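You operate a simulated robot arm through the tools that you are given. There is no shell and no other tool. Be economical: measure what you need, move in short steps, check, and stop when the job is done.

You are at the controls of a simulated robot arm. One attempt, no reset.

TASK
Switch the viewer off, wipe the smear off its glass, switch on and press CHECK.
Fine: use the teal cloth and put it back; the screen ends at PANE CLEAR; slider and cards stay. What is to be rubbed or washed off counts as gone when no trace of it is left.

The check looks at the end state, three seconds after you hand in, the way a careful person would. Anything else that was tipped, shoved, dropped, spilled or broken makes it a failure. Flat cloth is picked up by pressing the open fingertips on it (5 to 10 N) and closing them slowly along it; thin cloth reads only 2 to 8 mm in the jaws.

THE ROBOT
A 5-joint arm with a two-finger parallel gripper, fixed in place. Base frame: the origin is at the foot of the arm, x ahead of it, y to its left, z up. Readings come in m, degrees, newtons and seconds.
With the tool pointing down near the work surface it reaches from about 0.26 to 0.68 m from the base axis. Its first joint turns from -66.0 to 66.0 degrees. The tool tilts only in the upright plane through the base axis and itself; it spins freely about its own axis. Payload 2.9 kg.
Tool frame: the origin (TCP) lies between the finger pads and is the grasp point; the fingertips stand 0.03 m ahead of it; z points along the fingers, y is the line along which they close. Largest opening 0.11 m; finger width 0.02, thickness 0.01; the body of the gripper, 0.048 by 0.112 m, starts 0.055 m behind the TCP.
Orientation is that of the tool frame in the base frame, as a unit quaternion [w, x, y, z]. With the fingers straight down and closing along the base's y, the tool's x points along the base's -x, its y along +y and its z along -z.

THE INTERFACE
- The arm moves only by the tool servo_tool. Its arguments are lists of equal length, an entry for each row: "translation": the shift along the base's x, y, z in m, a list of three; "angular": the turn, a rotation vector about the base's x, y, z in degrees, a list of three. In form: {"translation": [[x, y, z], ...], "angular": [[wx, wy, wz], ...]}. A call has 1 to 8 rows; each row shifts and turns the commanded pose from where the row before left it. "hand" is the gripper command, from -1 (shut) to 1 (fully open), values between in proportion, set as the call begins (left out, the last holds). Each row takes 0.2 s and may step no farther than 0.05 m and 8.6 degrees from the row before; otherwise, or with a gripper value out of range, the whole call is refused. Where a pose cannot be reached the arm comes as near as it can. A force on the tool above 40 N (or 10 N above the force at the start of the call, whichever is more), or a blocked arm, ends the call early, and 0.2 s more pass. The fingers move at their own pace (about 0.108 m/s each) and stop on an object; they squeeze with about 45 N. The grip force told is the motor's: it shows also when the fingers shut on nothing. Time passes only in rows, and 0.2 s behind the last, so rows that do not move let the fingers close. It gives the time, the measured TCP pose, the force on the tool (base axes), the opening and the grip force at its end, in the units of the frame above (readings bear some noise), with the torque about the TCP (base axes, N m) and any sound that the robot's microphone picked up.
- Cameras (640 x 400 px; columns grow to the right, rows downward): "scene" is fixed at [0.0402, -0.4452, 0.6292]; the picture's right is [0.80, -0.60, 0.00], its down [-0.25, -0.32, -0.91] and it looks along [0.55, 0.73, -0.41] (base axes); focal length 343 px, centre (320, 200). "wrist" rides on the gripper at [0.072, 0.017, -0.103] in the tool frame; the picture's right is [-0.23, 0.97, 0.00], its down [-0.76, -0.18, -0.62] and it looks along [-0.61, -0.14, 0.78] (tool axes); focal length 222 px, centre (320, 200). There is no depth. A picture from a camera that has moved, and an enlarged one, comes with that camera's place and axes in the base frame and with its lens. The place of the scene camera against the robot may be out by one fixed shift of up to 0.012 m in any direction.
- snapshot(camera): a new picture of that camera. No time passes.
- zoom(camera, box): a new picture of the part [left, top, right, bottom] of that camera's present view, enlarged. No time passes.
- hand_in(): hands the job in; it is judged then, once.

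Go step by step. Nothing tells you positions but the pictures and the camera data: compare them with the known pose of the tool, close in by small moves and look again before you grip or let go. The budget is 120 turns and 84 pictures, counting those below and the enlarged ones. Unless the task says otherwise, let go and move clear before handing in, and close with one line.

The tools are called after "Emit:" as a command line: name --argument value ..., lists and objects as JSON in quotes. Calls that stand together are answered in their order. servo_tool: Moves the arm, as the interface text tells. Its arguments: {"type":"object","properties":{"translation":{"type":"array","items":{"type":"array","items":{"type":"number"}}},"angular":{"type":"array","items":{"type":"array","items":{"type":"number"}}},"hand":{"type":"number"}},"required":["translation","angular"]} The other tools are called the same way: snapshot (camera) takes a picture; zoom (camera, box) takes an enlarged picture of a part of a camera's view; hand_in () hands the job in.

At the start:

```text
t: 0.0
ee_pos: [0.3279, 0.357, 0.3396]
ee_rot: [0.001, 0.001, 1.0, 0.001]
force: [-0.4, 0.3, -0.1]
wrist_torque: [0.01, 0.0, 0.01]
opening: 0.1099
grasp_force: 0.0
```

scene: 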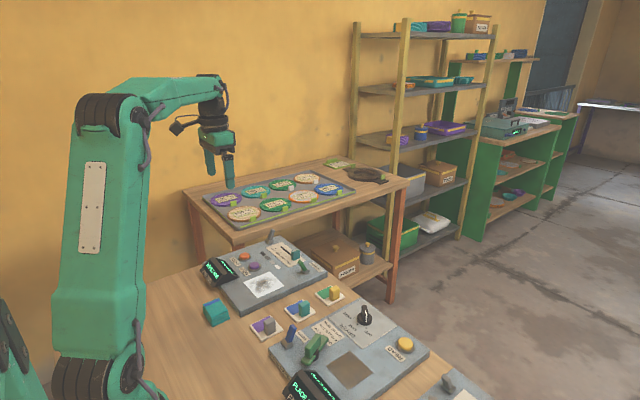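
wrist: 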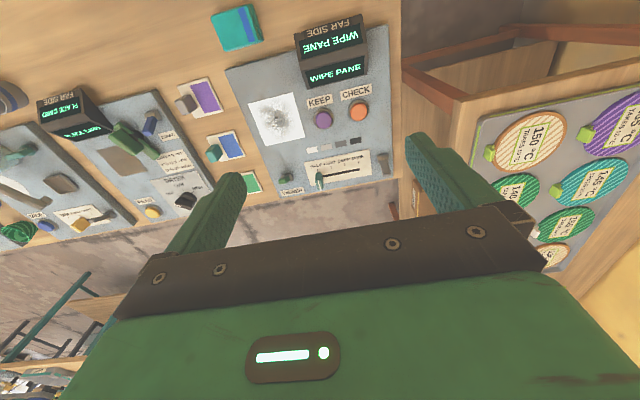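

I see a viewer panel with a glass pane, KEEP/CHECK buttons, a switch and a slider. A teal cloth lies beside it. I'll enlarge both views first.

Emit:
zoom --camera "wrist" --box '[200, 0, 420, 210]'

Emit:
zoom --camera "scene" --box '[180, 220, 360, 350]'

```text
1.90 times, centred on (310, 105) of wrist
camera zoom: at [0.2565, 0.3746, 0.4433], right [0.23, 0.97, 0.0], down [0.76, -0.18, 0.62], along [0.61, -0.14, -0.78], focal length 423 px, centre (339, 381)
```

zoom: 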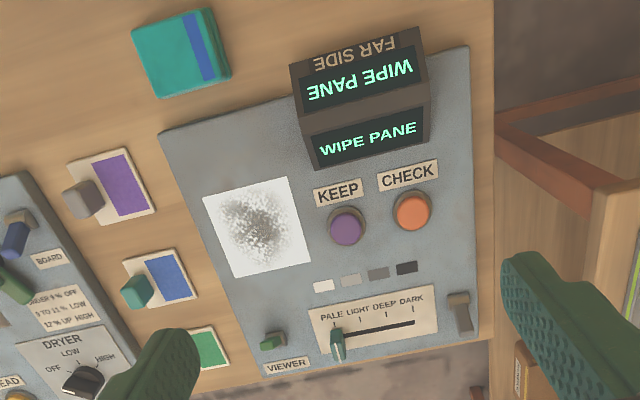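

```text
3.08 times, centred on (270, 285) of scene
camera zoom: at [0.0402, -0.4452, 0.6292], right [0.8, -0.6, 0.0], down [-0.25, -0.32, -0.91], along [0.55, 0.73, -0.41], focal length 1054 px, centre (474, -62)
```

zoom: 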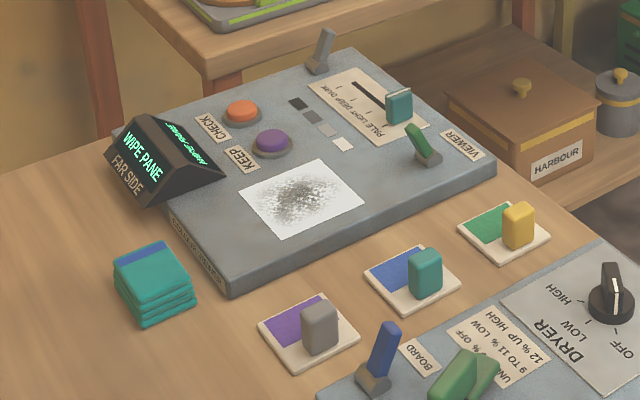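

The pane is near (0.38, 0.26), about 0.02 high, and the VIEWER lever is near (0.50, 0.235). I'll move over the panel for a closer look.

Emit:
servo_tool --translation '[[0.01, -0.03, -0.02], [0.01, -0.03, -0.02], [0.01, -0.03, -0.02], [0.01, -0.01, -0.01], [0, 0, 0]]' --angular '[[0, 0, 0], [0, 0, 0], [0, 0, 0], [0, 0, 0], [0, 0, 0]]'

Emit:
snapshot --camera "wrist"

```text
t: 1.2
ee_pos: [0.3683, 0.2603, 0.2686]
ee_rot: [-0.001, 0.001, 1.0, 0.001]
force: [0.7, 0.1, 0.5]
wrist_torque: [0.0, -0.01, -0.01]
opening: 0.1099
grasp_force: 0.0
```

```text
79 pictures are left
camera wrist: at [0.2957, 0.276, 0.3726], right [0.23, 0.97, 0.0], down [0.76, -0.18, 0.62], along [0.61, -0.14, -0.78], focal length 222 px, centre (320, 200)
```

wrist: 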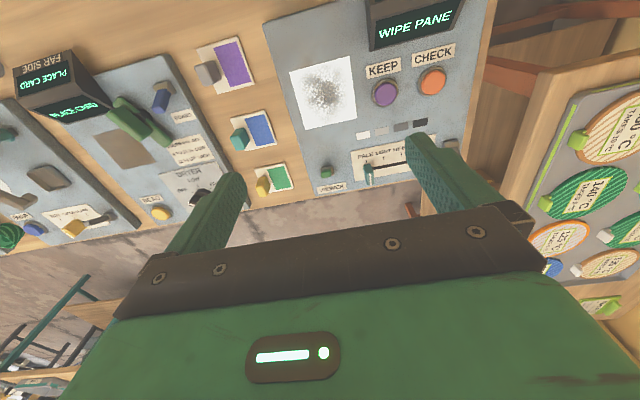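

Emit:
zoom --camera "wrist" --box '[270, 20, 470, 205]'

Emit:
zoom --camera "scene" --box '[250, 230, 330, 290]'

```text
2.16 times, centred on (370, 112) of wrist
camera zoom: at [0.2957, 0.276, 0.3726], right [0.23, 0.97, 0.0], down [0.76, -0.18, 0.62], along [0.61, -0.14, -0.78], focal length 480 px, centre (212, 389)
```

zoom: 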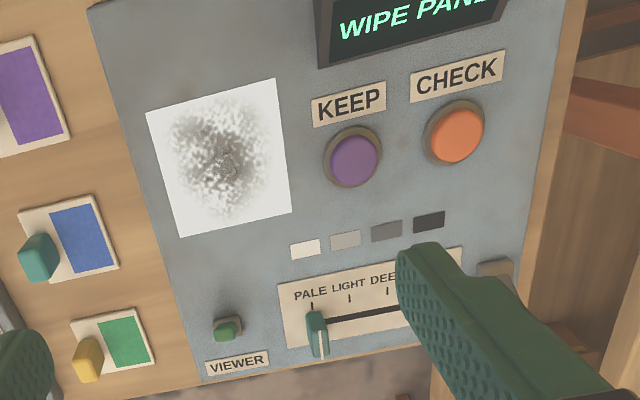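

```text
6.67 times, centred on (290, 260) of scene
camera zoom: at [0.0401, -0.4452, 0.6292], right [0.8, -0.6, 0.0], down [-0.25, -0.32, -0.91], along [0.55, 0.73, -0.41], focal length 2285 px, centre (520, -200)
```

zoom: 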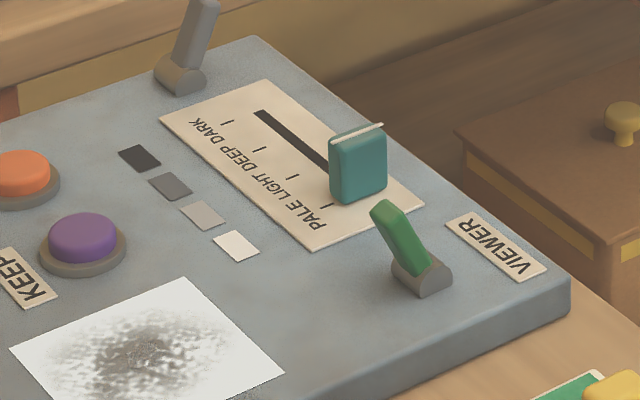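

The VIEWER lever pivots near (0.504, 0.243) and leans toward -x. The pane spans x 0.340–0.424, y 0.223–0.307. I'll close the fingers and come down on the -x side of the lever.

Emit:
servo_tool --translation '[[0.03, -0.006, -0.04], [0.025, -0.005, -0.04], [0.015, -0.005, -0.04], [0, 0, -0.03], [0, 0, -0.02], [0, 0, 0]]' --angular '[[0, 0, 0], [0, 0, 0], [0, 0, 0], [0, 0, 0], [0, 0, 0], [0, 0, 0]]' --hand -1

Emit:
snapshot --camera "wrist"

Emit:
zoom --camera "scene" --box '[200, 200, 360, 320]'

```text
refused: row 1 steps farther than a row can; nothing moved
```

```text
76 pictures are left
camera wrist: at [0.2957, 0.276, 0.3726], right [0.23, 0.97, 0.0], down [0.76, -0.18, 0.62], along [0.61, -0.14, -0.78], focal length 222 px, centre (320, 200)
```

wrist: 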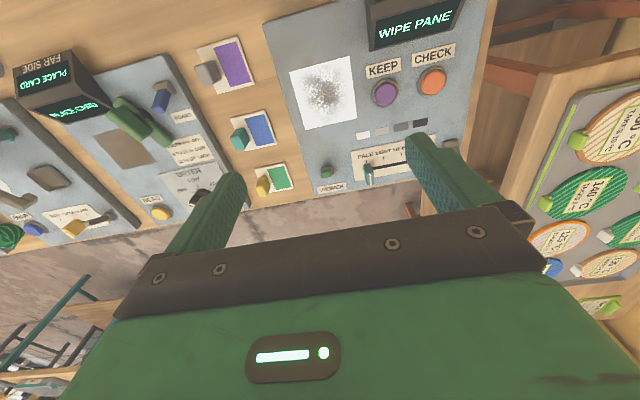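

```text
3.33 times, centred on (280, 260) of scene
camera zoom: at [0.0401, -0.4452, 0.6292], right [0.8, -0.6, 0.0], down [-0.25, -0.32, -0.91], along [0.55, 0.73, -0.41], focal length 1142 px, centre (453, 0)
```

zoom: 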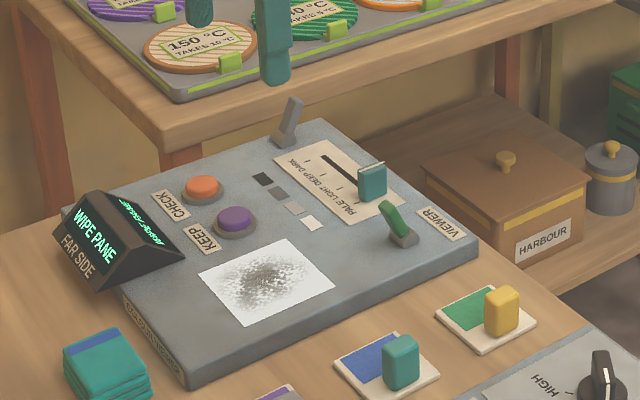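

The first row was just over the step limit, so nothing moved. I'll repeat the approach in smaller steps.

Emit:
servo_tool --translation '[[0.024, -0.006, -0.035], [0.022, -0.005, -0.035], [0.02, -0.005, -0.035], [0, 0, -0.035], [0, 0, -0.035], [0, 0, -0.01], [0, 0, 0]]' --angular '[[0, 0, 0], [0, 0, 0], [0, 0, 0], [0, 0, 0], [0, 0, 0], [0, 0, 0], [0, 0, 0]]' --hand -1

Emit:
snapshot --camera "wrist"

Emit:
zoom --camera "scene" --box '[200, 200, 360, 320]'

```text
t: 2.8
ee_pos: [0.4343, 0.2409, 0.0862]
ee_rot: [0.0, 0.0, 1.0, 0.0]
force: [-0.3, -0.7, -0.4]
wrist_torque: [0.0, 0.01, 0.02]
opening: 0.0002
grasp_force: 37.5
```

```text
74 pictures are left
camera wrist: at [0.3626, 0.2574, 0.1889], right [0.23, 0.97, 0.0], down [0.76, -0.18, 0.62], along [0.61, -0.14, -0.78], focal length 222 px, centre (320, 200)
```

wrist: 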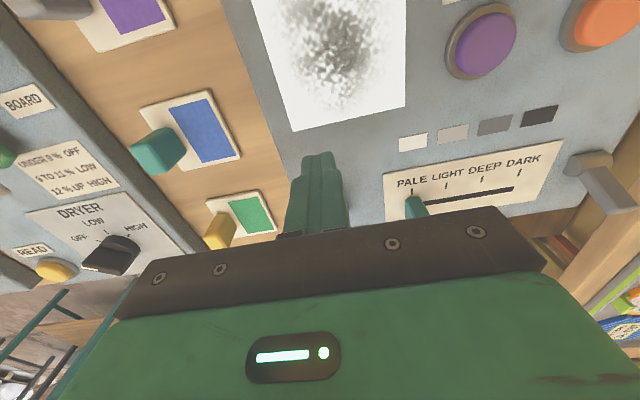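

```text
3.33 times, centred on (280, 260) of scene
camera zoom: at [0.0402, -0.4452, 0.6292], right [0.8, -0.6, 0.0], down [-0.25, -0.32, -0.91], along [0.55, 0.73, -0.41], focal length 1142 px, centre (453, 0)
```

zoom: 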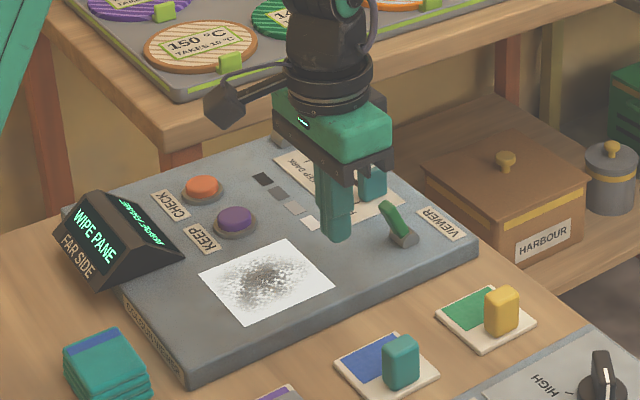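

The tip is in line with the lever, so I'll lower slightly and push along +x.

Emit:
servo_tool --translation '[[0.01, 0.004, -0.01], [0.02, 0, 0], [0.015, 0, 0], [0.01, 0, 0], [0.01, 0, 0], [0, 0, 0]]' --angular '[[0, 0, 0], [0, 0, 0], [0, 0, 0], [0, 0, 0], [0, 0, 0], [0, 0, 0]]'

Emit:
zoom --camera "scene" --box '[200, 200, 360, 320]'

```text
t: 4.2
ee_pos: [0.4968, 0.2445, 0.075]
ee_rot: [-0.005, -0.001, 1.0, -0.003]
force: [-2.2, 0.3, 1.6]
wrist_torque: [-0.02, 0.07, 0.02]
opening: 0.0002
grasp_force: 37.6
heard: click
stopped in row 6: the force on the tool passed its limit at 43 N (the readings are from after the stop); the commanded pose is now the measured one
```

```text
3.33 times, centred on (280, 260) of scene
camera zoom: at [0.0402, -0.4452, 0.6292], right [0.8, -0.6, 0.0], down [-0.25, -0.32, -0.91], along [0.55, 0.73, -0.41], focal length 1142 px, centre (453, 0)
```

zoom: 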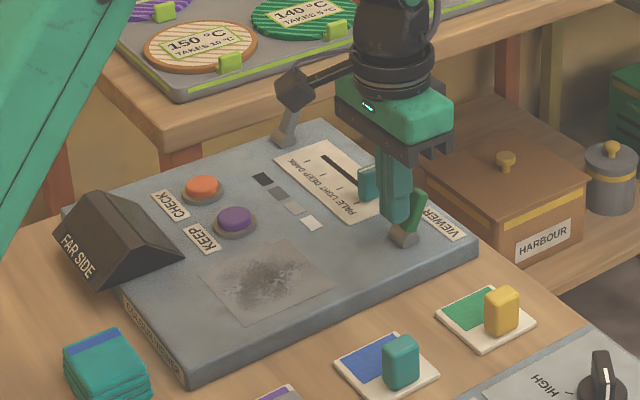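

The switch clicked and the screen and pane went dark, so the viewer is off. I'll back off, rise and go to look at the teal cloth near (0.235, 0.256).

Emit:
servo_tool --translation '[[-0.03, 0, 0.01], [-0.01, 0, 0.045], [-0.02, 0, 0.04], [-0.04, 0.002, 0.02], [-0.045, 0.002, 0.01], [-0.045, 0.004, 0.005], [-0.04, 0.004, 0.0], [0, 0, 0]]' --angular '[[0, 0, 0], [0, 0, 0], [0, 0, 0], [0, 0, 0], [0, 0, 0], [0, 0, 0], [0, 0, 0], [0, 0, 0]]' --hand 1

Emit:
snapshot --camera "wrist"

Emit:
zoom --camera "scene" --box '[190, 230, 350, 350]'

```text
t: 6.0
ee_pos: [0.2654, 0.2569, 0.2057]
ee_rot: [-0.004, -0.001, 1.0, -0.003]
force: [0.1, 0.4, -0.6]
wrist_torque: [0.02, 0.03, -0.01]
opening: 0.11
grasp_force: 0.0
```

```text
71 pictures are left
camera wrist: at [0.1948, 0.2746, 0.3096], right [0.23, 0.97, -0.01], down [0.77, -0.17, 0.62], along [0.6, -0.15, -0.79], focal length 222 px, centre (320, 200)
```

wrist: 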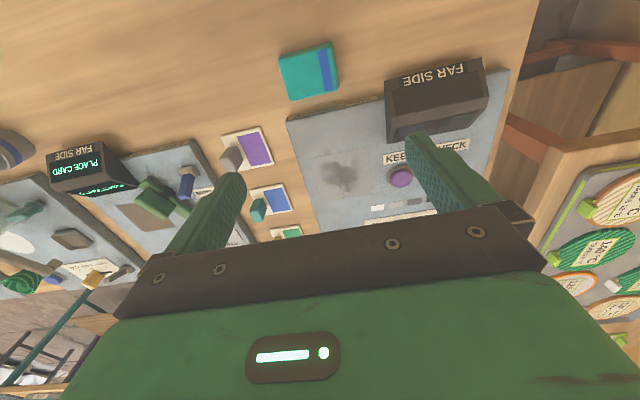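

```text
3.33 times, centred on (270, 290) of scene
camera zoom: at [0.0401, -0.4452, 0.6292], right [0.8, -0.6, 0.0], down [-0.25, -0.32, -0.91], along [0.55, 0.73, -0.41], focal length 1142 px, centre (487, -100)
```

zoom: 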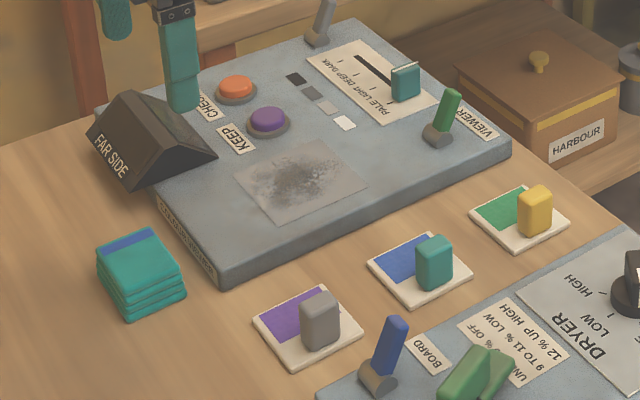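

The teal cloth is a folded pad spanning about x 0.208–0.254, y 0.222–0.280 and roughly 3 cm thick. I'll centre over it with the jaws at about 85 mm and lower part of the way.

Emit:
servo_tool --translation '[[-0.02, -0.003, -0.03], [-0.0145, -0.003, -0.04], [0, 0, -0.04], [0, 0, -0.02], [0, 0, 0]]' --angular '[[0, 0, 0], [0, 0, 0], [0, 0, 0], [0, 0, 0], [0, 0, 0]]' --hand 0.545

Emit:
snapshot --camera "wrist"

Emit:
zoom --camera "scene" --box '[170, 260, 290, 350]'

```text
t: 7.2
ee_pos: [0.231, 0.2513, 0.073]
ee_rot: [-0.003, 0.0, 1.0, -0.003]
force: [0.3, -0.2, 0.3]
wrist_torque: [0.01, 0.02, 0.01]
opening: 0.0847
grasp_force: 0.2
```

```text
69 pictures are left
camera wrist: at [0.1601, 0.2685, 0.1777], right [0.23, 0.97, -0.01], down [0.77, -0.17, 0.62], along [0.6, -0.15, -0.79], focal length 222 px, centre (320, 200)
```

wrist: 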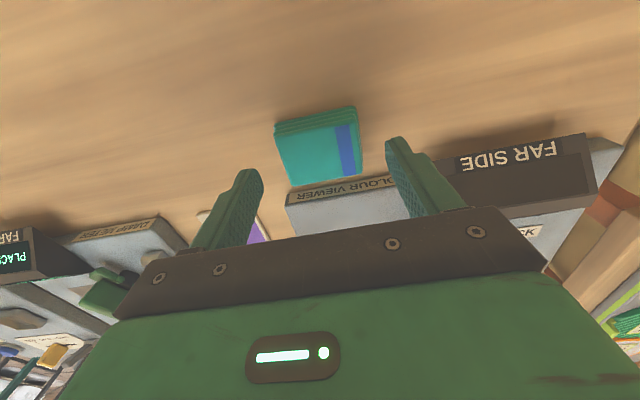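

```text
4.44 times, centred on (230, 305) of scene
camera zoom: at [0.0402, -0.4452, 0.6292], right [0.8, -0.6, 0.0], down [-0.25, -0.32, -0.91], along [0.55, 0.73, -0.41], focal length 1523 px, centre (720, -267)
```

zoom: 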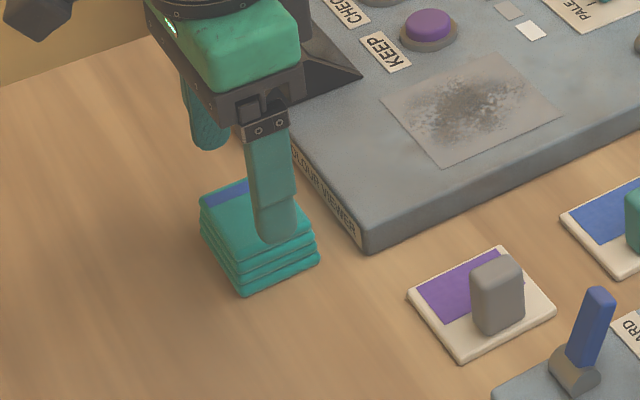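

The alignment checks out. I'll lower so the tips stay a little above the table, then close slowly.

Emit:
servo_tool --translation '[[0, 0, -0.015], [0, 0, -0.01], [0, 0, 0]]' --angular '[[0, 0, 0], [0, 0, 0], [0, 0, 0]]'

Emit:
zoom --camera "scene" --box '[170, 260, 290, 350]'

Emit:
snapshot --camera "wrist"

```text
t: 8.0
ee_pos: [0.2312, 0.2512, 0.0491]
ee_rot: [-0.004, -0.001, 1.0, -0.004]
force: [0.3, -0.5, 0.4]
wrist_torque: [-0.02, -0.01, 0.02]
opening: 0.0849
grasp_force: 0.1
```

```text
4.44 times, centred on (230, 305) of scene
camera zoom: at [0.0402, -0.4452, 0.6292], right [0.8, -0.6, 0.0], down [-0.25, -0.32, -0.91], along [0.55, 0.73, -0.41], focal length 1523 px, centre (720, -267)
```

zoom: 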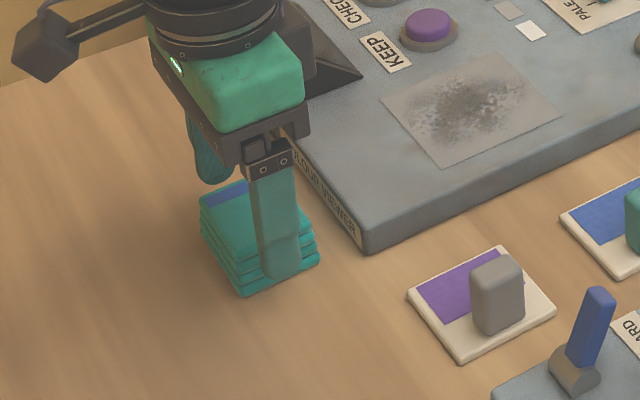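

```text
66 pictures are left
camera wrist: at [0.1595, 0.2685, 0.1533], right [0.23, 0.97, -0.01], down [0.77, -0.17, 0.62], along [0.6, -0.15, -0.79], focal length 222 px, centre (320, 200)
```

wrist: 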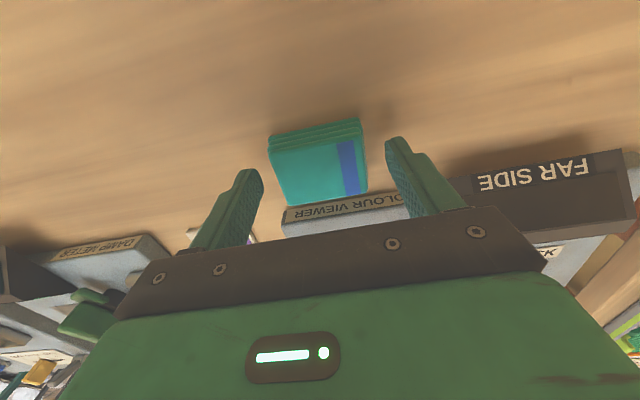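

The fingertips straddle the pad with its centre on the closing line. Closing now.

Emit:
servo_tool --translation '[[0, 0, 0], [0, 0, 0], [0, 0, 0], [0, 0, 0]]' --angular '[[0, 0, 0], [0, 0, 0], [0, 0, 0], [0, 0, 0]]' --hand -1

Emit:
zoom --camera "scene" --box '[170, 260, 290, 350]'

Emit:
snapshot --camera "wrist"

```text
t: 9.0
ee_pos: [0.2311, 0.2514, 0.0501]
ee_rot: [-0.004, -0.001, 1.0, -0.005]
force: [0.1, 0.9, -0.1]
wrist_torque: [0.03, 0.03, -0.02]
opening: 0.0644
grasp_force: 45.1
```

```text
4.44 times, centred on (230, 305) of scene
camera zoom: at [0.0402, -0.4452, 0.6292], right [0.8, -0.6, 0.0], down [-0.25, -0.32, -0.91], along [0.55, 0.73, -0.41], focal length 1523 px, centre (720, -267)
```

zoom: 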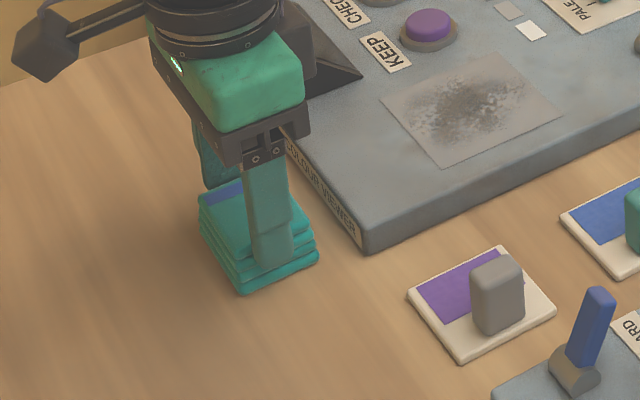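

```text
64 pictures are left
camera wrist: at [0.1595, 0.2685, 0.1535], right [0.23, 0.97, -0.01], down [0.77, -0.17, 0.62], along [0.6, -0.15, -0.79], focal length 222 px, centre (320, 200)
```

wrist: 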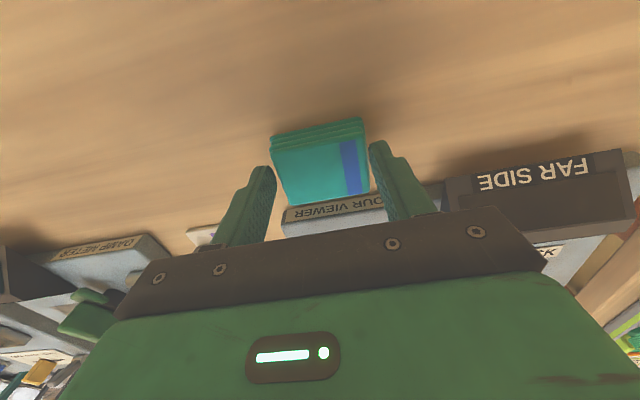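

The pad is held firmly at 64 mm. I'll lift straight up and check how far it hangs below the tips.

Emit:
servo_tool --translation '[[0, 0, 0.02], [0, 0, 0.03], [0, 0, 0.035], [0, 0, 0]]' --angular '[[0, 0, 0], [0, 0, 0], [0, 0, 0], [0, 0, 0]]'

Emit:
zoom --camera "scene" --box '[170, 230, 290, 320]'

Emit:
snapshot --camera "wrist"

```text
t: 10.0
ee_pos: [0.2308, 0.2548, 0.1359]
ee_rot: [-0.003, -0.001, 1.0, -0.004]
force: [0.5, 0.7, -0.5]
wrist_torque: [-0.02, -0.01, 0.01]
opening: 0.0644
grasp_force: 45.2
```

```text
4.44 times, centred on (230, 275) of scene
camera zoom: at [0.0401, -0.4452, 0.6292], right [0.8, -0.6, 0.0], down [-0.25, -0.32, -0.91], along [0.55, 0.73, -0.41], focal length 1523 px, centre (720, -133)
```

zoom: 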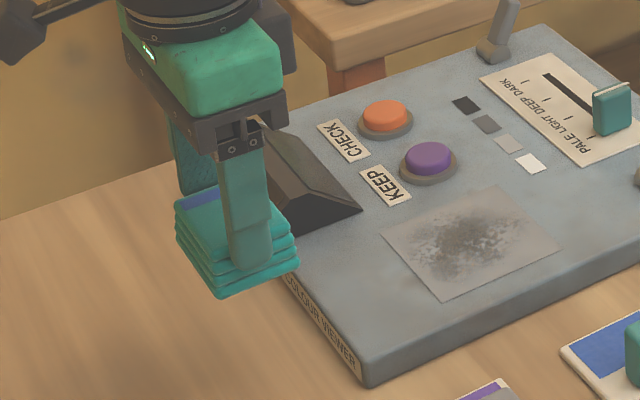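

```text
62 pictures are left
camera wrist: at [0.1591, 0.2704, 0.2408], right [0.22, 0.97, -0.01], down [0.77, -0.17, 0.62], along [0.6, -0.15, -0.79], focal length 222 px, centre (320, 200)
```

wrist: 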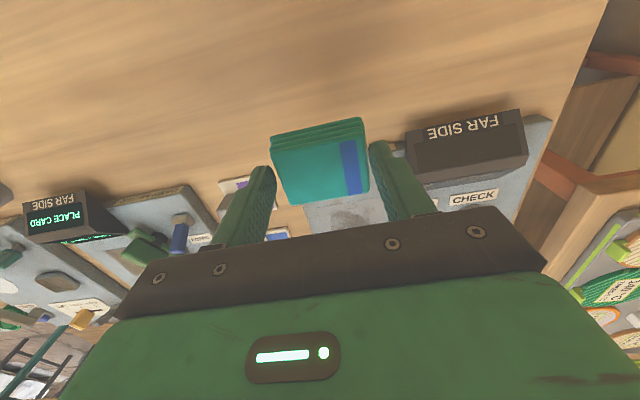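

The pad hangs about 2 cm below the fingertips. I'll move it above the pane centre.

Emit:
servo_tool --translation '[[0.04, 0.002, 0], [0.04, 0.002, 0], [0.04, 0.002, 0], [0.03, 0.003, -0.01], [0, 0, -0.02], [0, 0, 0]]' --angular '[[0, 0, 0], [0, 0, 0], [0, 0, 0], [0, 0, 0], [0, 0, 0], [0, 0, 0]]'

Emit:
zoom --camera "scene" --box '[200, 220, 340, 325]'

Emit:
snapshot --camera "wrist"

```text
t: 11.4
ee_pos: [0.3822, 0.2633, 0.1049]
ee_rot: [-0.005, -0.001, 1.0, -0.003]
force: [-0.6, 0.1, -0.7]
wrist_torque: [-0.03, -0.03, 0.02]
opening: 0.0648
grasp_force: 44.2
```

```text
3.81 times, centred on (270, 272) of scene
camera zoom: at [0.0402, -0.4452, 0.6292], right [0.8, -0.6, 0.0], down [-0.25, -0.32, -0.91], along [0.55, 0.73, -0.41], focal length 1306 px, centre (510, -76)
```

zoom: 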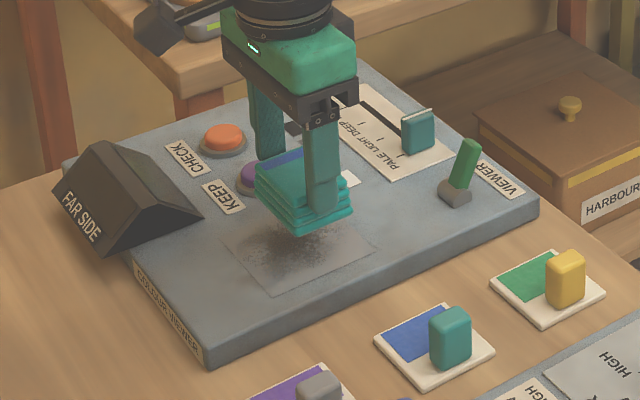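

```text
60 pictures are left
camera wrist: at [0.3113, 0.2794, 0.2086], right [0.23, 0.97, -0.01], down [0.77, -0.17, 0.62], along [0.6, -0.15, -0.79], focal length 222 px, centre (320, 200)
```

wrist: 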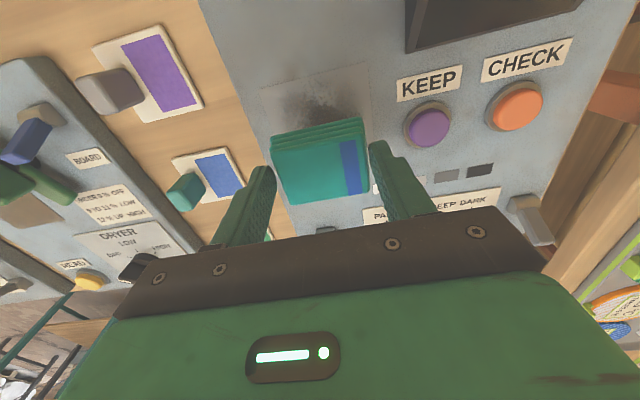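

The pad is above the pane. I'll descend in small steps until I feel contact.

Emit:
servo_tool --translation '[[0, 0, -0.015], [0, 0, -0.01], [0, 0, -0.003], [0, 0, 0]]' --angular '[[0, 0, 0], [0, 0, 0], [0, 0, 0], [0, 0, 0]]'

Emit:
zoom --camera "scene" --box '[200, 220, 340, 325]'

```text
t: 12.4
ee_pos: [0.3824, 0.2622, 0.076]
ee_rot: [-0.005, 0.0, 1.0, -0.004]
force: [-0.3, -0.3, -0.7]
wrist_torque: [-0.03, 0.03, 0.0]
opening: 0.0647
grasp_force: 44.7
```

```text
3.81 times, centred on (270, 272) of scene
camera zoom: at [0.0402, -0.4452, 0.6292], right [0.8, -0.6, 0.0], down [-0.25, -0.32, -0.91], along [0.55, 0.73, -0.41], focal length 1306 px, centre (510, -76)
```

zoom: 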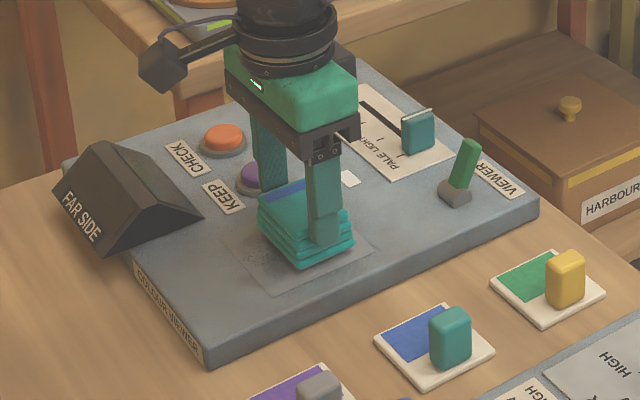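

Emit:
servo_tool --translation '[[0, 0, -0.002], [0, 0, -0.002], [0, 0, 0]]' --angular '[[0, 0, 0], [0, 0, 0], [0, 0, 0]]'

```text
t: 13.2
ee_pos: [0.3831, 0.2614, 0.0731]
ee_rot: [-0.006, -0.001, 1.0, -0.004]
force: [-0.3, 0.3, -0.5]
wrist_torque: [0.0, 0.0, -0.02]
opening: 0.0644
grasp_force: 45.4
```

No contact yet, so I'll continue down gently.

Emit:
servo_tool --translation '[[0, 0, -0.002], [0, 0, -0.001], [0, 0, 0]]' --angular '[[0, 0, 0], [0, 0, 0], [0, 0, 0]]'

```text
t: 14.0
ee_pos: [0.3841, 0.2613, 0.0706]
ee_rot: [-0.004, -0.001, 1.0, -0.003]
force: [-6.9, -3.6, 19.5]
wrist_torque: [-0.21, 0.21, -0.02]
opening: 0.0645
grasp_force: 44.9
```

Contact is about 20 N. I'll wipe in strokes over the pane.

Emit:
servo_tool --translation '[[-0.012, -0.007, 0.0005], [-0.014, -0.007, 0], [0.014, 0, 0], [0.014, 0, 0], [0.014, 0, 0], [0.01, 0, 0], [0, 0.014, 0], [0, 0, 0]]' --angular '[[0, 0, 0], [0, 0, 0], [0, 0, 0], [0, 0, 0], [0, 0, 0], [0, 0, 0], [0, 0, 0], [0, 0, 0]]'

Emit:
zoom --camera "scene" --box '[200, 220, 340, 325]'

```text
t: 15.8
ee_pos: [0.4111, 0.2605, 0.0718]
ee_rot: [-0.004, 0.0, 1.0, -0.002]
force: [5.2, -11.5, 25.4]
wrist_torque: [-0.7, -0.21, -0.02]
opening: 0.0647
grasp_force: 45.0
```

```text
3.81 times, centred on (270, 272) of scene
camera zoom: at [0.04, -0.4453, 0.6291], right [0.8, -0.6, 0.0], down [-0.24, -0.32, -0.91], along [0.55, 0.73, -0.41], focal length 1306 px, centre (510, -76)
```

zoom: 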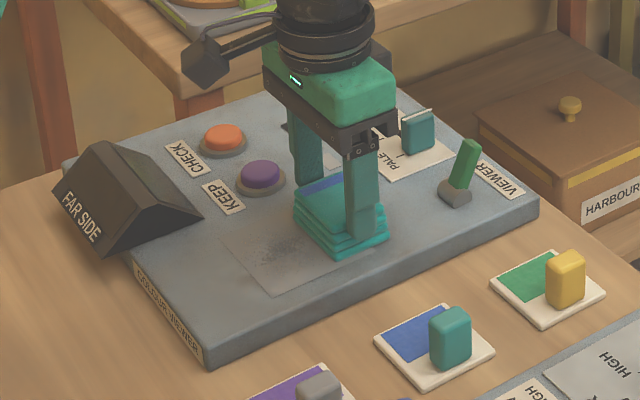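

The smear is thinning, so I'll keep stroking across the rest of the pane.

Emit:
servo_tool --translation '[[-0.014, 0.007, 0], [-0.014, 0.007, 0], [-0.014, 0, 0], [-0.014, 0, 0], [0.0, -0.012, 0], [0.014, -0.006, 0], [0.014, 0, 0], [0.014, 0, 0]]' --angular '[[0, 0, 0], [0, 0, 0], [0, 0, 0], [0, 0, 0], [0, 0, 0], [0, 0, 0], [0, 0, 0], [0, 0, 0]]'

Emit:
servo_tool --translation '[[0.01, 0.006, 0], [-0.014, 0, 0], [-0.014, 0, 0], [-0.014, 0, 0], [-0.012, 0.012, 0], [0.014, 0, 0], [0.014, 0, 0], [0.014, 0, 0]]' --angular '[[0, 0, 0], [0, 0, 0], [0, 0, 0], [0, 0, 0], [0, 0, 0], [0, 0, 0], [0, 0, 0], [0, 0, 0]]'

Emit:
snapshot --camera "wrist"

Emit:
zoom --camera "scene" --box '[200, 220, 340, 325]'

```text
t: 17.6
ee_pos: [0.3956, 0.2579, 0.0705]
ee_rot: [-0.006, -0.001, 1.0, -0.003]
force: [-6.7, 0.1, 12.8]
wrist_torque: [0.18, 0.17, 0.07]
opening: 0.0648
grasp_force: 45.1
```

```text
t: 19.4
ee_pos: [0.3931, 0.2739, 0.0713]
ee_rot: [-0.004, -0.002, 1.0, -0.003]
force: [-5.5, -0.1, 10.8]
wrist_torque: [0.13, 0.23, 0.03]
opening: 0.0644
grasp_force: 45.2
```

```text
57 pictures are left
camera wrist: at [0.3213, 0.2912, 0.1749], right [0.22, 0.97, -0.01], down [0.77, -0.17, 0.62], along [0.6, -0.15, -0.79], focal length 222 px, centre (320, 200)
```

wrist: 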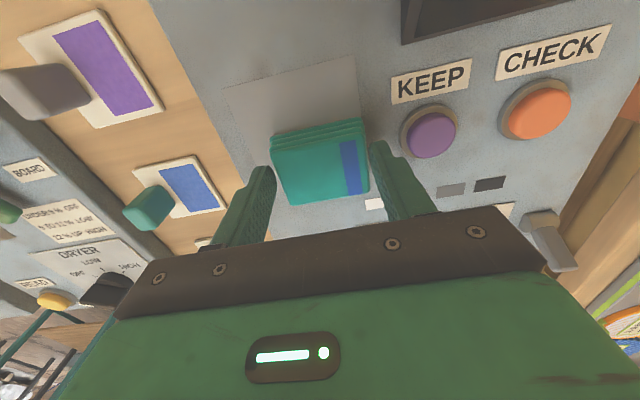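

```text
3.81 times, centred on (270, 272) of scene
camera zoom: at [0.0401, -0.4452, 0.6291], right [0.8, -0.6, 0.0], down [-0.24, -0.32, -0.91], along [0.55, 0.73, -0.41], focal length 1306 px, centre (510, -76)
```

zoom: 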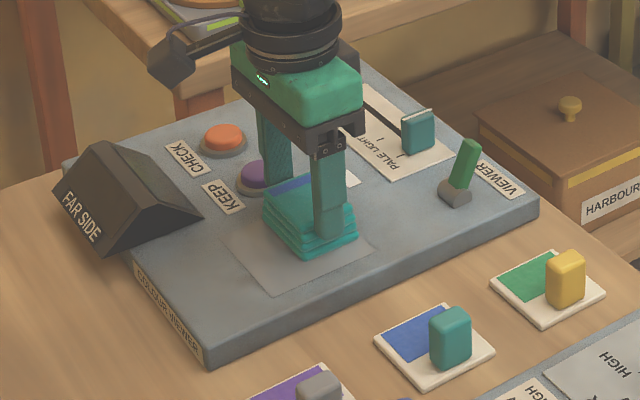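

The near half looks clean. One more pass covers the far end and both sides, then I'll lift and look.

Emit:
servo_tool --translation '[[0.014, 0, 0], [0.005, -0.01, 0], [0, -0.014, 0], [-0.014, -0.004, 0], [-0.014, 0, 0], [-0.014, 0, 0], [-0.014, 0.0, 0], [0, 0.014, 0]]' --angular '[[0, 0, 0], [0, 0, 0], [0, 0, 0], [0, 0, 0], [0, 0, 0], [0, 0, 0], [0, 0, 0], [0, 0, 0]]'

Emit:
servo_tool --translation '[[0, 0.014, 0], [0.014, 0, 0], [0.014, 0, 0], [0.014, -0.007, 0], [0, 0, 0.015], [-0.03, 0, 0.03], [-0.035, 0, 0.03], [0, 0, 0]]' --angular '[[0, 0, 0], [0, 0, 0], [0, 0, 0], [0, 0, 0], [0, 0, 0], [0, 0, 0], [0, 0, 0], [0, 0, 0]]'

Emit:
snapshot --camera "wrist"

Emit:
zoom --camera "scene" --box '[230, 255, 320, 315]'

```text
t: 21.2
ee_pos: [0.3559, 0.2612, 0.0717]
ee_rot: [-0.005, -0.001, 1.0, -0.004]
force: [-0.1, -0.2, 1.1]
wrist_torque: [0.02, 0.01, 0.0]
opening: 0.0645
grasp_force: 44.9
```

```text
t: 23.0
ee_pos: [0.3323, 0.2656, 0.1453]
ee_rot: [-0.004, -0.001, 1.0, -0.003]
force: [-0.2, 0.3, 0.1]
wrist_torque: [0.04, 0.01, 0.0]
opening: 0.0646
grasp_force: 44.8
```

```text
55 pictures are left
camera wrist: at [0.2605, 0.2825, 0.2496], right [0.23, 0.97, -0.01], down [0.77, -0.17, 0.62], along [0.6, -0.15, -0.79], focal length 222 px, centre (320, 200)
```

wrist: 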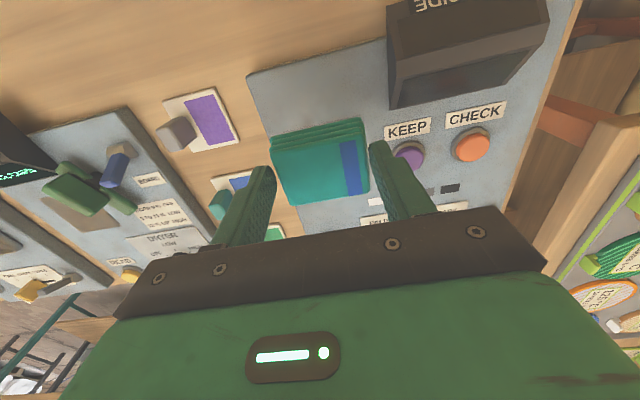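

```text
6.67 times, centred on (275, 285) of scene
camera zoom: at [0.0401, -0.4452, 0.6292], right [0.8, -0.6, 0.0], down [-0.25, -0.32, -0.91], along [0.55, 0.73, -0.41], focal length 2285 px, centre (620, -367)
```

zoom: 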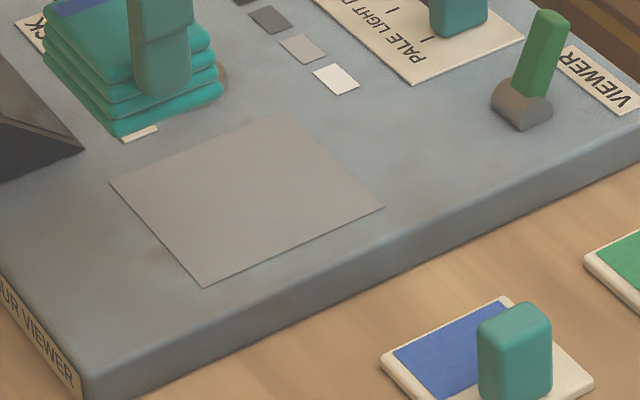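

The pane looks uniformly clean. I'll enlarge it further for faint traces before putting the cloth away.

Emit:
zoom --camera "scene" --box '[244, 268, 292, 300]'

```text
12.50 times, centred on (268, 284) of scene
camera zoom: at [0.0401, -0.4452, 0.6292], right [0.8, -0.6, 0.0], down [-0.25, -0.32, -0.91], along [0.55, 0.73, -0.41], focal length 4284 px, centre (970, -850)
```

zoom: 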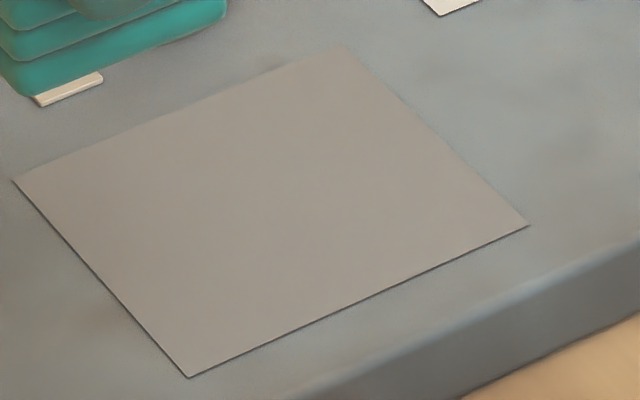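

No trace remains. I'll carry the cloth back above its original spot.

Emit:
servo_tool --translation '[[-0.04, -0.006, 0], [-0.04, -0.006, 0], [-0.0212, -0.0022, 0], [0, 0, -0.04], [0, 0, -0.03], [0, 0, 0]]' --angular '[[0, 0, 0], [0, 0, 0], [0, 0, 0], [0, 0, 0], [0, 0, 0], [0, 0, 0]]'

Emit:
zoom --camera "scene" --box '[170, 260, 290, 350]'

```text
t: 24.4
ee_pos: [0.2329, 0.252, 0.0754]
ee_rot: [-0.004, 0.0, 1.0, -0.004]
force: [1.0, -0.2, -0.3]
wrist_torque: [0.01, 0.03, -0.02]
opening: 0.0646
grasp_force: 44.5
```

```text
4.44 times, centred on (230, 305) of scene
camera zoom: at [0.0402, -0.4452, 0.6292], right [0.8, -0.6, 0.0], down [-0.25, -0.32, -0.91], along [0.55, 0.73, -0.41], focal length 1523 px, centre (720, -267)
```

zoom: 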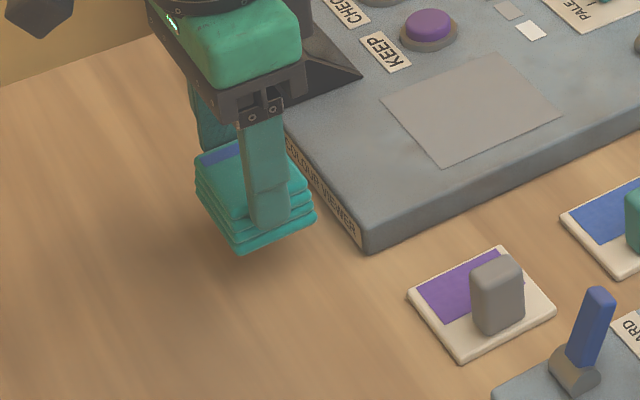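

Lowering gently to the original height of about 0.050.

Emit:
servo_tool --translation '[[-0.001, -0.0005, -0.012], [0, 0, -0.008], [0, 0, -0.003], [0, 0, 0]]' --angular '[[0, 0, 0], [0, 0, 0], [0, 0, 0], [0, 0, 0]]'

Emit:
zoom --camera "scene" --box '[170, 260, 290, 350]'

```text
t: 25.4
ee_pos: [0.2312, 0.2521, 0.0516]
ee_rot: [-0.004, -0.001, 1.0, -0.004]
force: [0.7, -0.3, -0.6]
wrist_torque: [0.01, -0.01, 0.0]
opening: 0.0646
grasp_force: 44.9
```

```text
4.44 times, centred on (230, 305) of scene
camera zoom: at [0.0402, -0.4452, 0.6292], right [0.8, -0.6, 0.0], down [-0.25, -0.32, -0.91], along [0.55, 0.73, -0.41], focal length 1523 px, centre (720, -267)
```

zoom: 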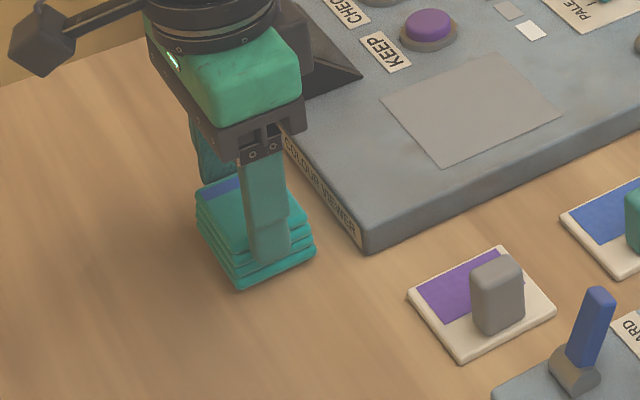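

The pad is within a couple of millimetres of its original place. I'll lower the last bit until I feel a touch.

Emit:
servo_tool --translation '[[0.001, -0.001, -0.001], [0, 0, -0.001], [0, 0, 0]]' --angular '[[0, 0, 0], [0, 0, 0], [0, 0, 0]]'

```text
t: 26.2
ee_pos: [0.2333, 0.2526, 0.0507]
ee_rot: [-0.004, -0.001, 1.0, -0.004]
force: [-0.5, -0.6, -0.1]
wrist_torque: [-0.03, -0.06, -0.04]
opening: 0.0644
grasp_force: 44.7
```

Emit:
servo_tool --translation '[[0, 0, -0.001], [0, 0, 0]]' --angular '[[0, 0, 0], [0, 0, 0]]'

```text
t: 26.8
ee_pos: [0.2314, 0.252, 0.0506]
ee_rot: [-0.004, 0.0, 1.0, -0.004]
force: [0.7, 0.4, -1.2]
wrist_torque: [0.01, 0.02, -0.01]
opening: 0.0647
grasp_force: 45.3
```

There is no touch yet, so one more millimetre, then I'll open.

Emit:
servo_tool --translation '[[0, 0, -0.001], [0, 0, 0]]' --angular '[[0, 0, 0], [0, 0, 0]]'

Emit:
servo_tool --translation '[[0, 0, 0], [0, 0, 0], [0, 0, 0], [0, 0, 0.02], [0, 0, 0.04], [0, 0, 0.04], [0, 0, 0]]' --angular '[[0, 0, 0], [0, 0, 0], [0, 0, 0], [0, 0, 0], [0, 0, 0], [0, 0, 0], [0, 0, 0]]' --hand 0.545

Emit:
zoom --camera "scene" --box '[170, 260, 290, 350]'

```text
t: 27.4
ee_pos: [0.2325, 0.2521, 0.048]
ee_rot: [-0.003, -0.001, 1.0, -0.005]
force: [-2.3, -3.7, 10.3]
wrist_torque: [0.16, 0.11, 0.08]
opening: 0.0645
grasp_force: 45.7
```

```text
t: 29.0
ee_pos: [0.234, 0.2519, 0.1488]
ee_rot: [-0.003, -0.001, 1.0, -0.004]
force: [0.6, 1.1, 0.8]
wrist_torque: [-0.06, 0.0, -0.03]
opening: 0.0848
grasp_force: 0.0
```

```text
4.44 times, centred on (230, 305) of scene
camera zoom: at [0.0401, -0.4452, 0.6292], right [0.8, -0.6, 0.0], down [-0.25, -0.32, -0.91], along [0.55, 0.73, -0.41], focal length 1523 px, centre (720, -267)
```

zoom: 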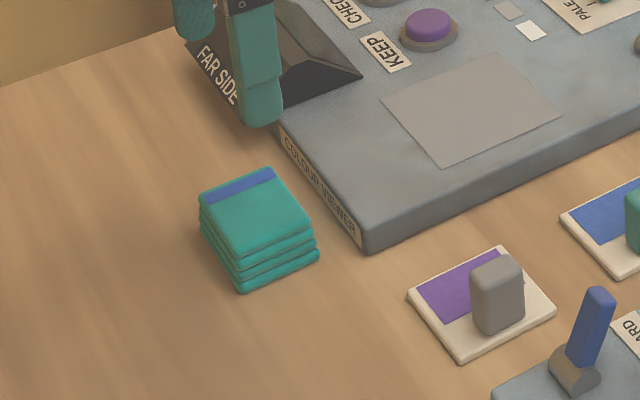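

The cloth is back in place. Next I'll close the fingers and travel high past the lever to its +x side, so I can push it back on.

Emit:
servo_tool --translation '[[0.04, 0, 0.02], [0.045, -0.001, 0], [0.045, -0.001, 0], [0.045, -0.001, 0], [0.045, -0.001, 0], [0.045, -0.002, 0], [0.045, -0.001, 0], [0.028, 0, 0]]' --angular '[[0, 0, 0], [0, 0, 0], [0, 0, 0], [0, 0, 0], [0, 0, 0], [0, 0, 0], [0, 0, 0], [0, 0, 0]]' --hand -1

Emit:
servo_tool --translation '[[0, 0, -0.03], [0, 0, -0.03], [0, 0, 0]]' --angular '[[0, 0, 0], [0, 0, 0], [0, 0, 0]]'

Emit:
zoom --camera "scene" --box '[250, 190, 370, 280]'

```text
t: 30.8
ee_pos: [0.5681, 0.245, 0.1692]
ee_rot: [-0.006, -0.002, 1.0, -0.002]
force: [-0.4, -0.1, -0.9]
wrist_torque: [0.0, 0.01, -0.01]
opening: 0.0
grasp_force: 37.8
```

```text
t: 31.6
ee_pos: [0.57, 0.2458, 0.1075]
ee_rot: [-0.005, -0.001, 1.0, -0.002]
force: [-0.5, -0.4, -0.7]
wrist_torque: [-0.01, 0.02, -0.02]
opening: 0.0001
grasp_force: 37.5
```

```text
4.44 times, centred on (310, 235) of scene
camera zoom: at [0.0402, -0.4452, 0.6292], right [0.8, -0.6, 0.0], down [-0.25, -0.32, -0.91], along [0.55, 0.73, -0.41], focal length 1523 px, centre (364, 44)
```

zoom: 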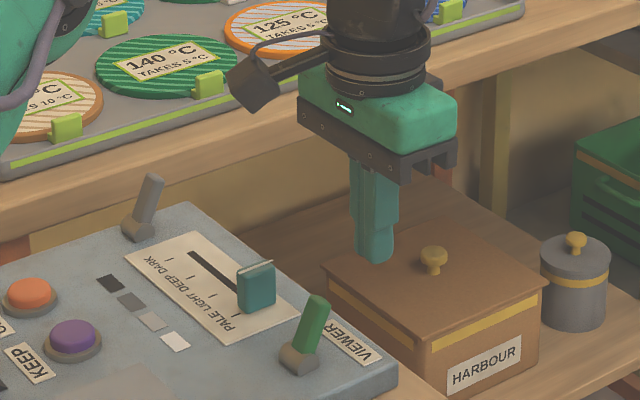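

I'm clear past the lever. I'll lower beside it and push along -x.

Emit:
servo_tool --translation '[[0, 0, -0.03], [-0.02, 0, 0], [-0.012, 0, 0], [-0.01, 0, 0], [-0.01, 0, 0], [-0.006, 0, 0], [0, 0, 0]]' --angular '[[0, 0, 0], [0, 0, 0], [0, 0, 0], [0, 0, 0], [0, 0, 0], [0, 0, 0], [0, 0, 0]]'

Emit:
zoom --camera "scene" --box '[200, 200, 360, 320]'

```text
t: 33.2
ee_pos: [0.5124, 0.2455, 0.0778]
ee_rot: [-0.005, 0.0, 1.0, -0.002]
force: [-0.2, 0.1, -0.4]
wrist_torque: [0.03, -0.01, 0.02]
opening: 0.0
grasp_force: 37.6
heard: click
```

```text
3.33 times, centred on (280, 260) of scene
camera zoom: at [0.0402, -0.4452, 0.6292], right [0.8, -0.6, 0.0], down [-0.25, -0.32, -0.91], along [0.55, 0.73, -0.41], focal length 1142 px, centre (453, 0)
```

zoom: 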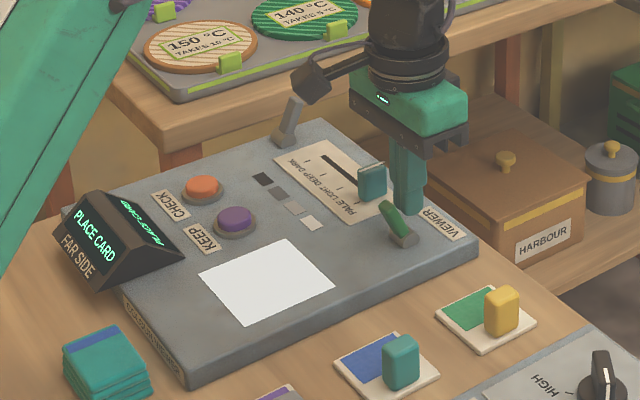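

The switch is back on and the lit pane is clean. The screen reads PLACE CARD. I'll back off, rise and move above CHECK at about (0.394, 0.413).

Emit:
servo_tool --translation '[[0.03, 0, 0.005], [0, 0, 0.045], [0, 0, 0.045], [-0.03, 0.03, 0], [-0.035, 0.03, 0], [-0.035, 0.03, 0], [-0.03, 0.035, 0], [-0.018, 0.035, 0]]' --angular '[[0, 0, 0], [0, 0, 0], [0, 0, 0], [0, 0, 0], [0, 0, 0], [0, 0, 0], [0, 0, 0], [0, 0, 0]]'

Emit:
servo_tool --translation '[[0, 0.006, -0.02], [0, 0, -0.03], [0, 0, -0.02], [0, 0, 0]]' --angular '[[0, 0, 0], [0, 0, 0], [0, 0, 0], [0, 0, 0]]'

Emit:
snapshot --camera "wrist"

Emit:
zoom --camera "scene" --box '[200, 200, 320, 290]'

```text
t: 35.0
ee_pos: [0.395, 0.4065, 0.1722]
ee_rot: [-0.003, -0.001, 1.0, -0.004]
force: [0.7, 0.0, 0.3]
wrist_torque: [-0.01, -0.03, -0.03]
opening: 0.0
grasp_force: 37.9
```

```text
t: 36.0
ee_pos: [0.3951, 0.409, 0.1023]
ee_rot: [-0.003, -0.002, 1.0, -0.005]
force: [0.2, 0.0, -0.3]
wrist_torque: [0.04, 0.01, 0.01]
opening: 0.0
grasp_force: 37.6
```

```text
47 pictures are left
camera wrist: at [0.3227, 0.4261, 0.2057], right [0.23, 0.97, -0.01], down [0.77, -0.17, 0.62], along [0.6, -0.15, -0.79], focal length 222 px, centre (320, 200)
```

wrist: 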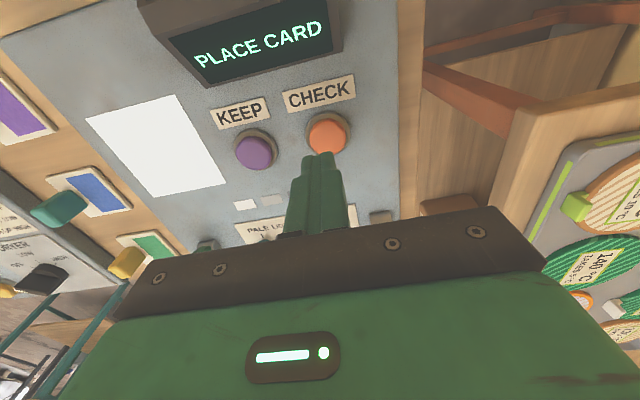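

```text
4.44 times, centred on (260, 245) of scene
camera zoom: at [0.0402, -0.4452, 0.6292], right [0.8, -0.6, 0.0], down [-0.25, -0.32, -0.91], along [0.55, 0.73, -0.41], focal length 1523 px, centre (587, 0)
```

zoom: 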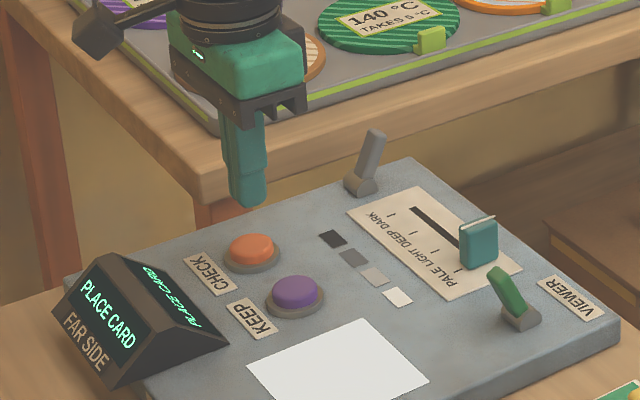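

CHECK's centre works out at about (0.388, 0.414). I'll shift slightly and press down in small steps.

Emit:
servo_tool --translation '[[-0.005, 0.002, -0.01], [0, 0, -0.012], [0, 0, -0.004], [0, 0, -0.003], [0, 0, 0]]' --angular '[[0, 0, 0], [0, 0, 0], [0, 0, 0], [0, 0, 0], [0, 0, 0]]'

Emit:
zoom --camera "scene" --box '[200, 200, 320, 290]'

```text
t: 37.2
ee_pos: [0.3888, 0.4118, 0.074]
ee_rot: [-0.004, -0.001, 1.0, -0.005]
force: [0.4, 0.1, 0.4]
wrist_torque: [0.0, 0.01, 0.01]
opening: 0.0
grasp_force: 37.8
```

```text
4.44 times, centred on (260, 245) of scene
camera zoom: at [0.0402, -0.4452, 0.6292], right [0.8, -0.6, 0.0], down [-0.25, -0.32, -0.91], along [0.55, 0.73, -0.41], focal length 1523 px, centre (587, 0)
```

zoom: 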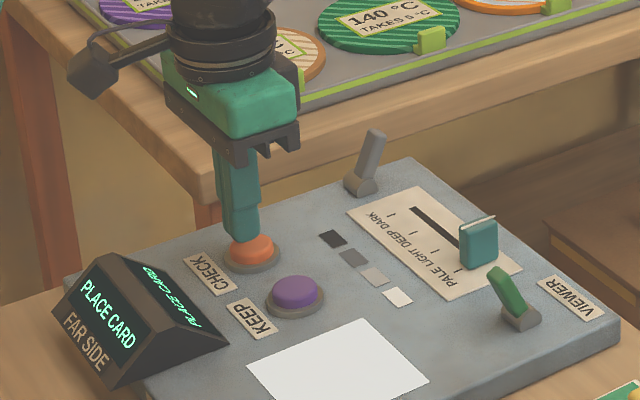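

The tip is just above the button. Pressing on in small steps.

Emit:
servo_tool --translation '[[0.004, 0, 0], [0, 0, -0.003], [0, 0, -0.003], [0, 0, -0.002], [0, 0, 0]]' --angular '[[0, 0, 0], [0, 0, 0], [0, 0, 0], [0, 0, 0], [0, 0, 0]]'

```text
t: 38.4
ee_pos: [0.3936, 0.4132, 0.0672]
ee_rot: [-0.003, -0.001, 1.0, -0.004]
force: [0.5, -0.2, -0.6]
wrist_torque: [0.0, 0.02, 0.0]
opening: 0.0
grasp_force: 37.6
```

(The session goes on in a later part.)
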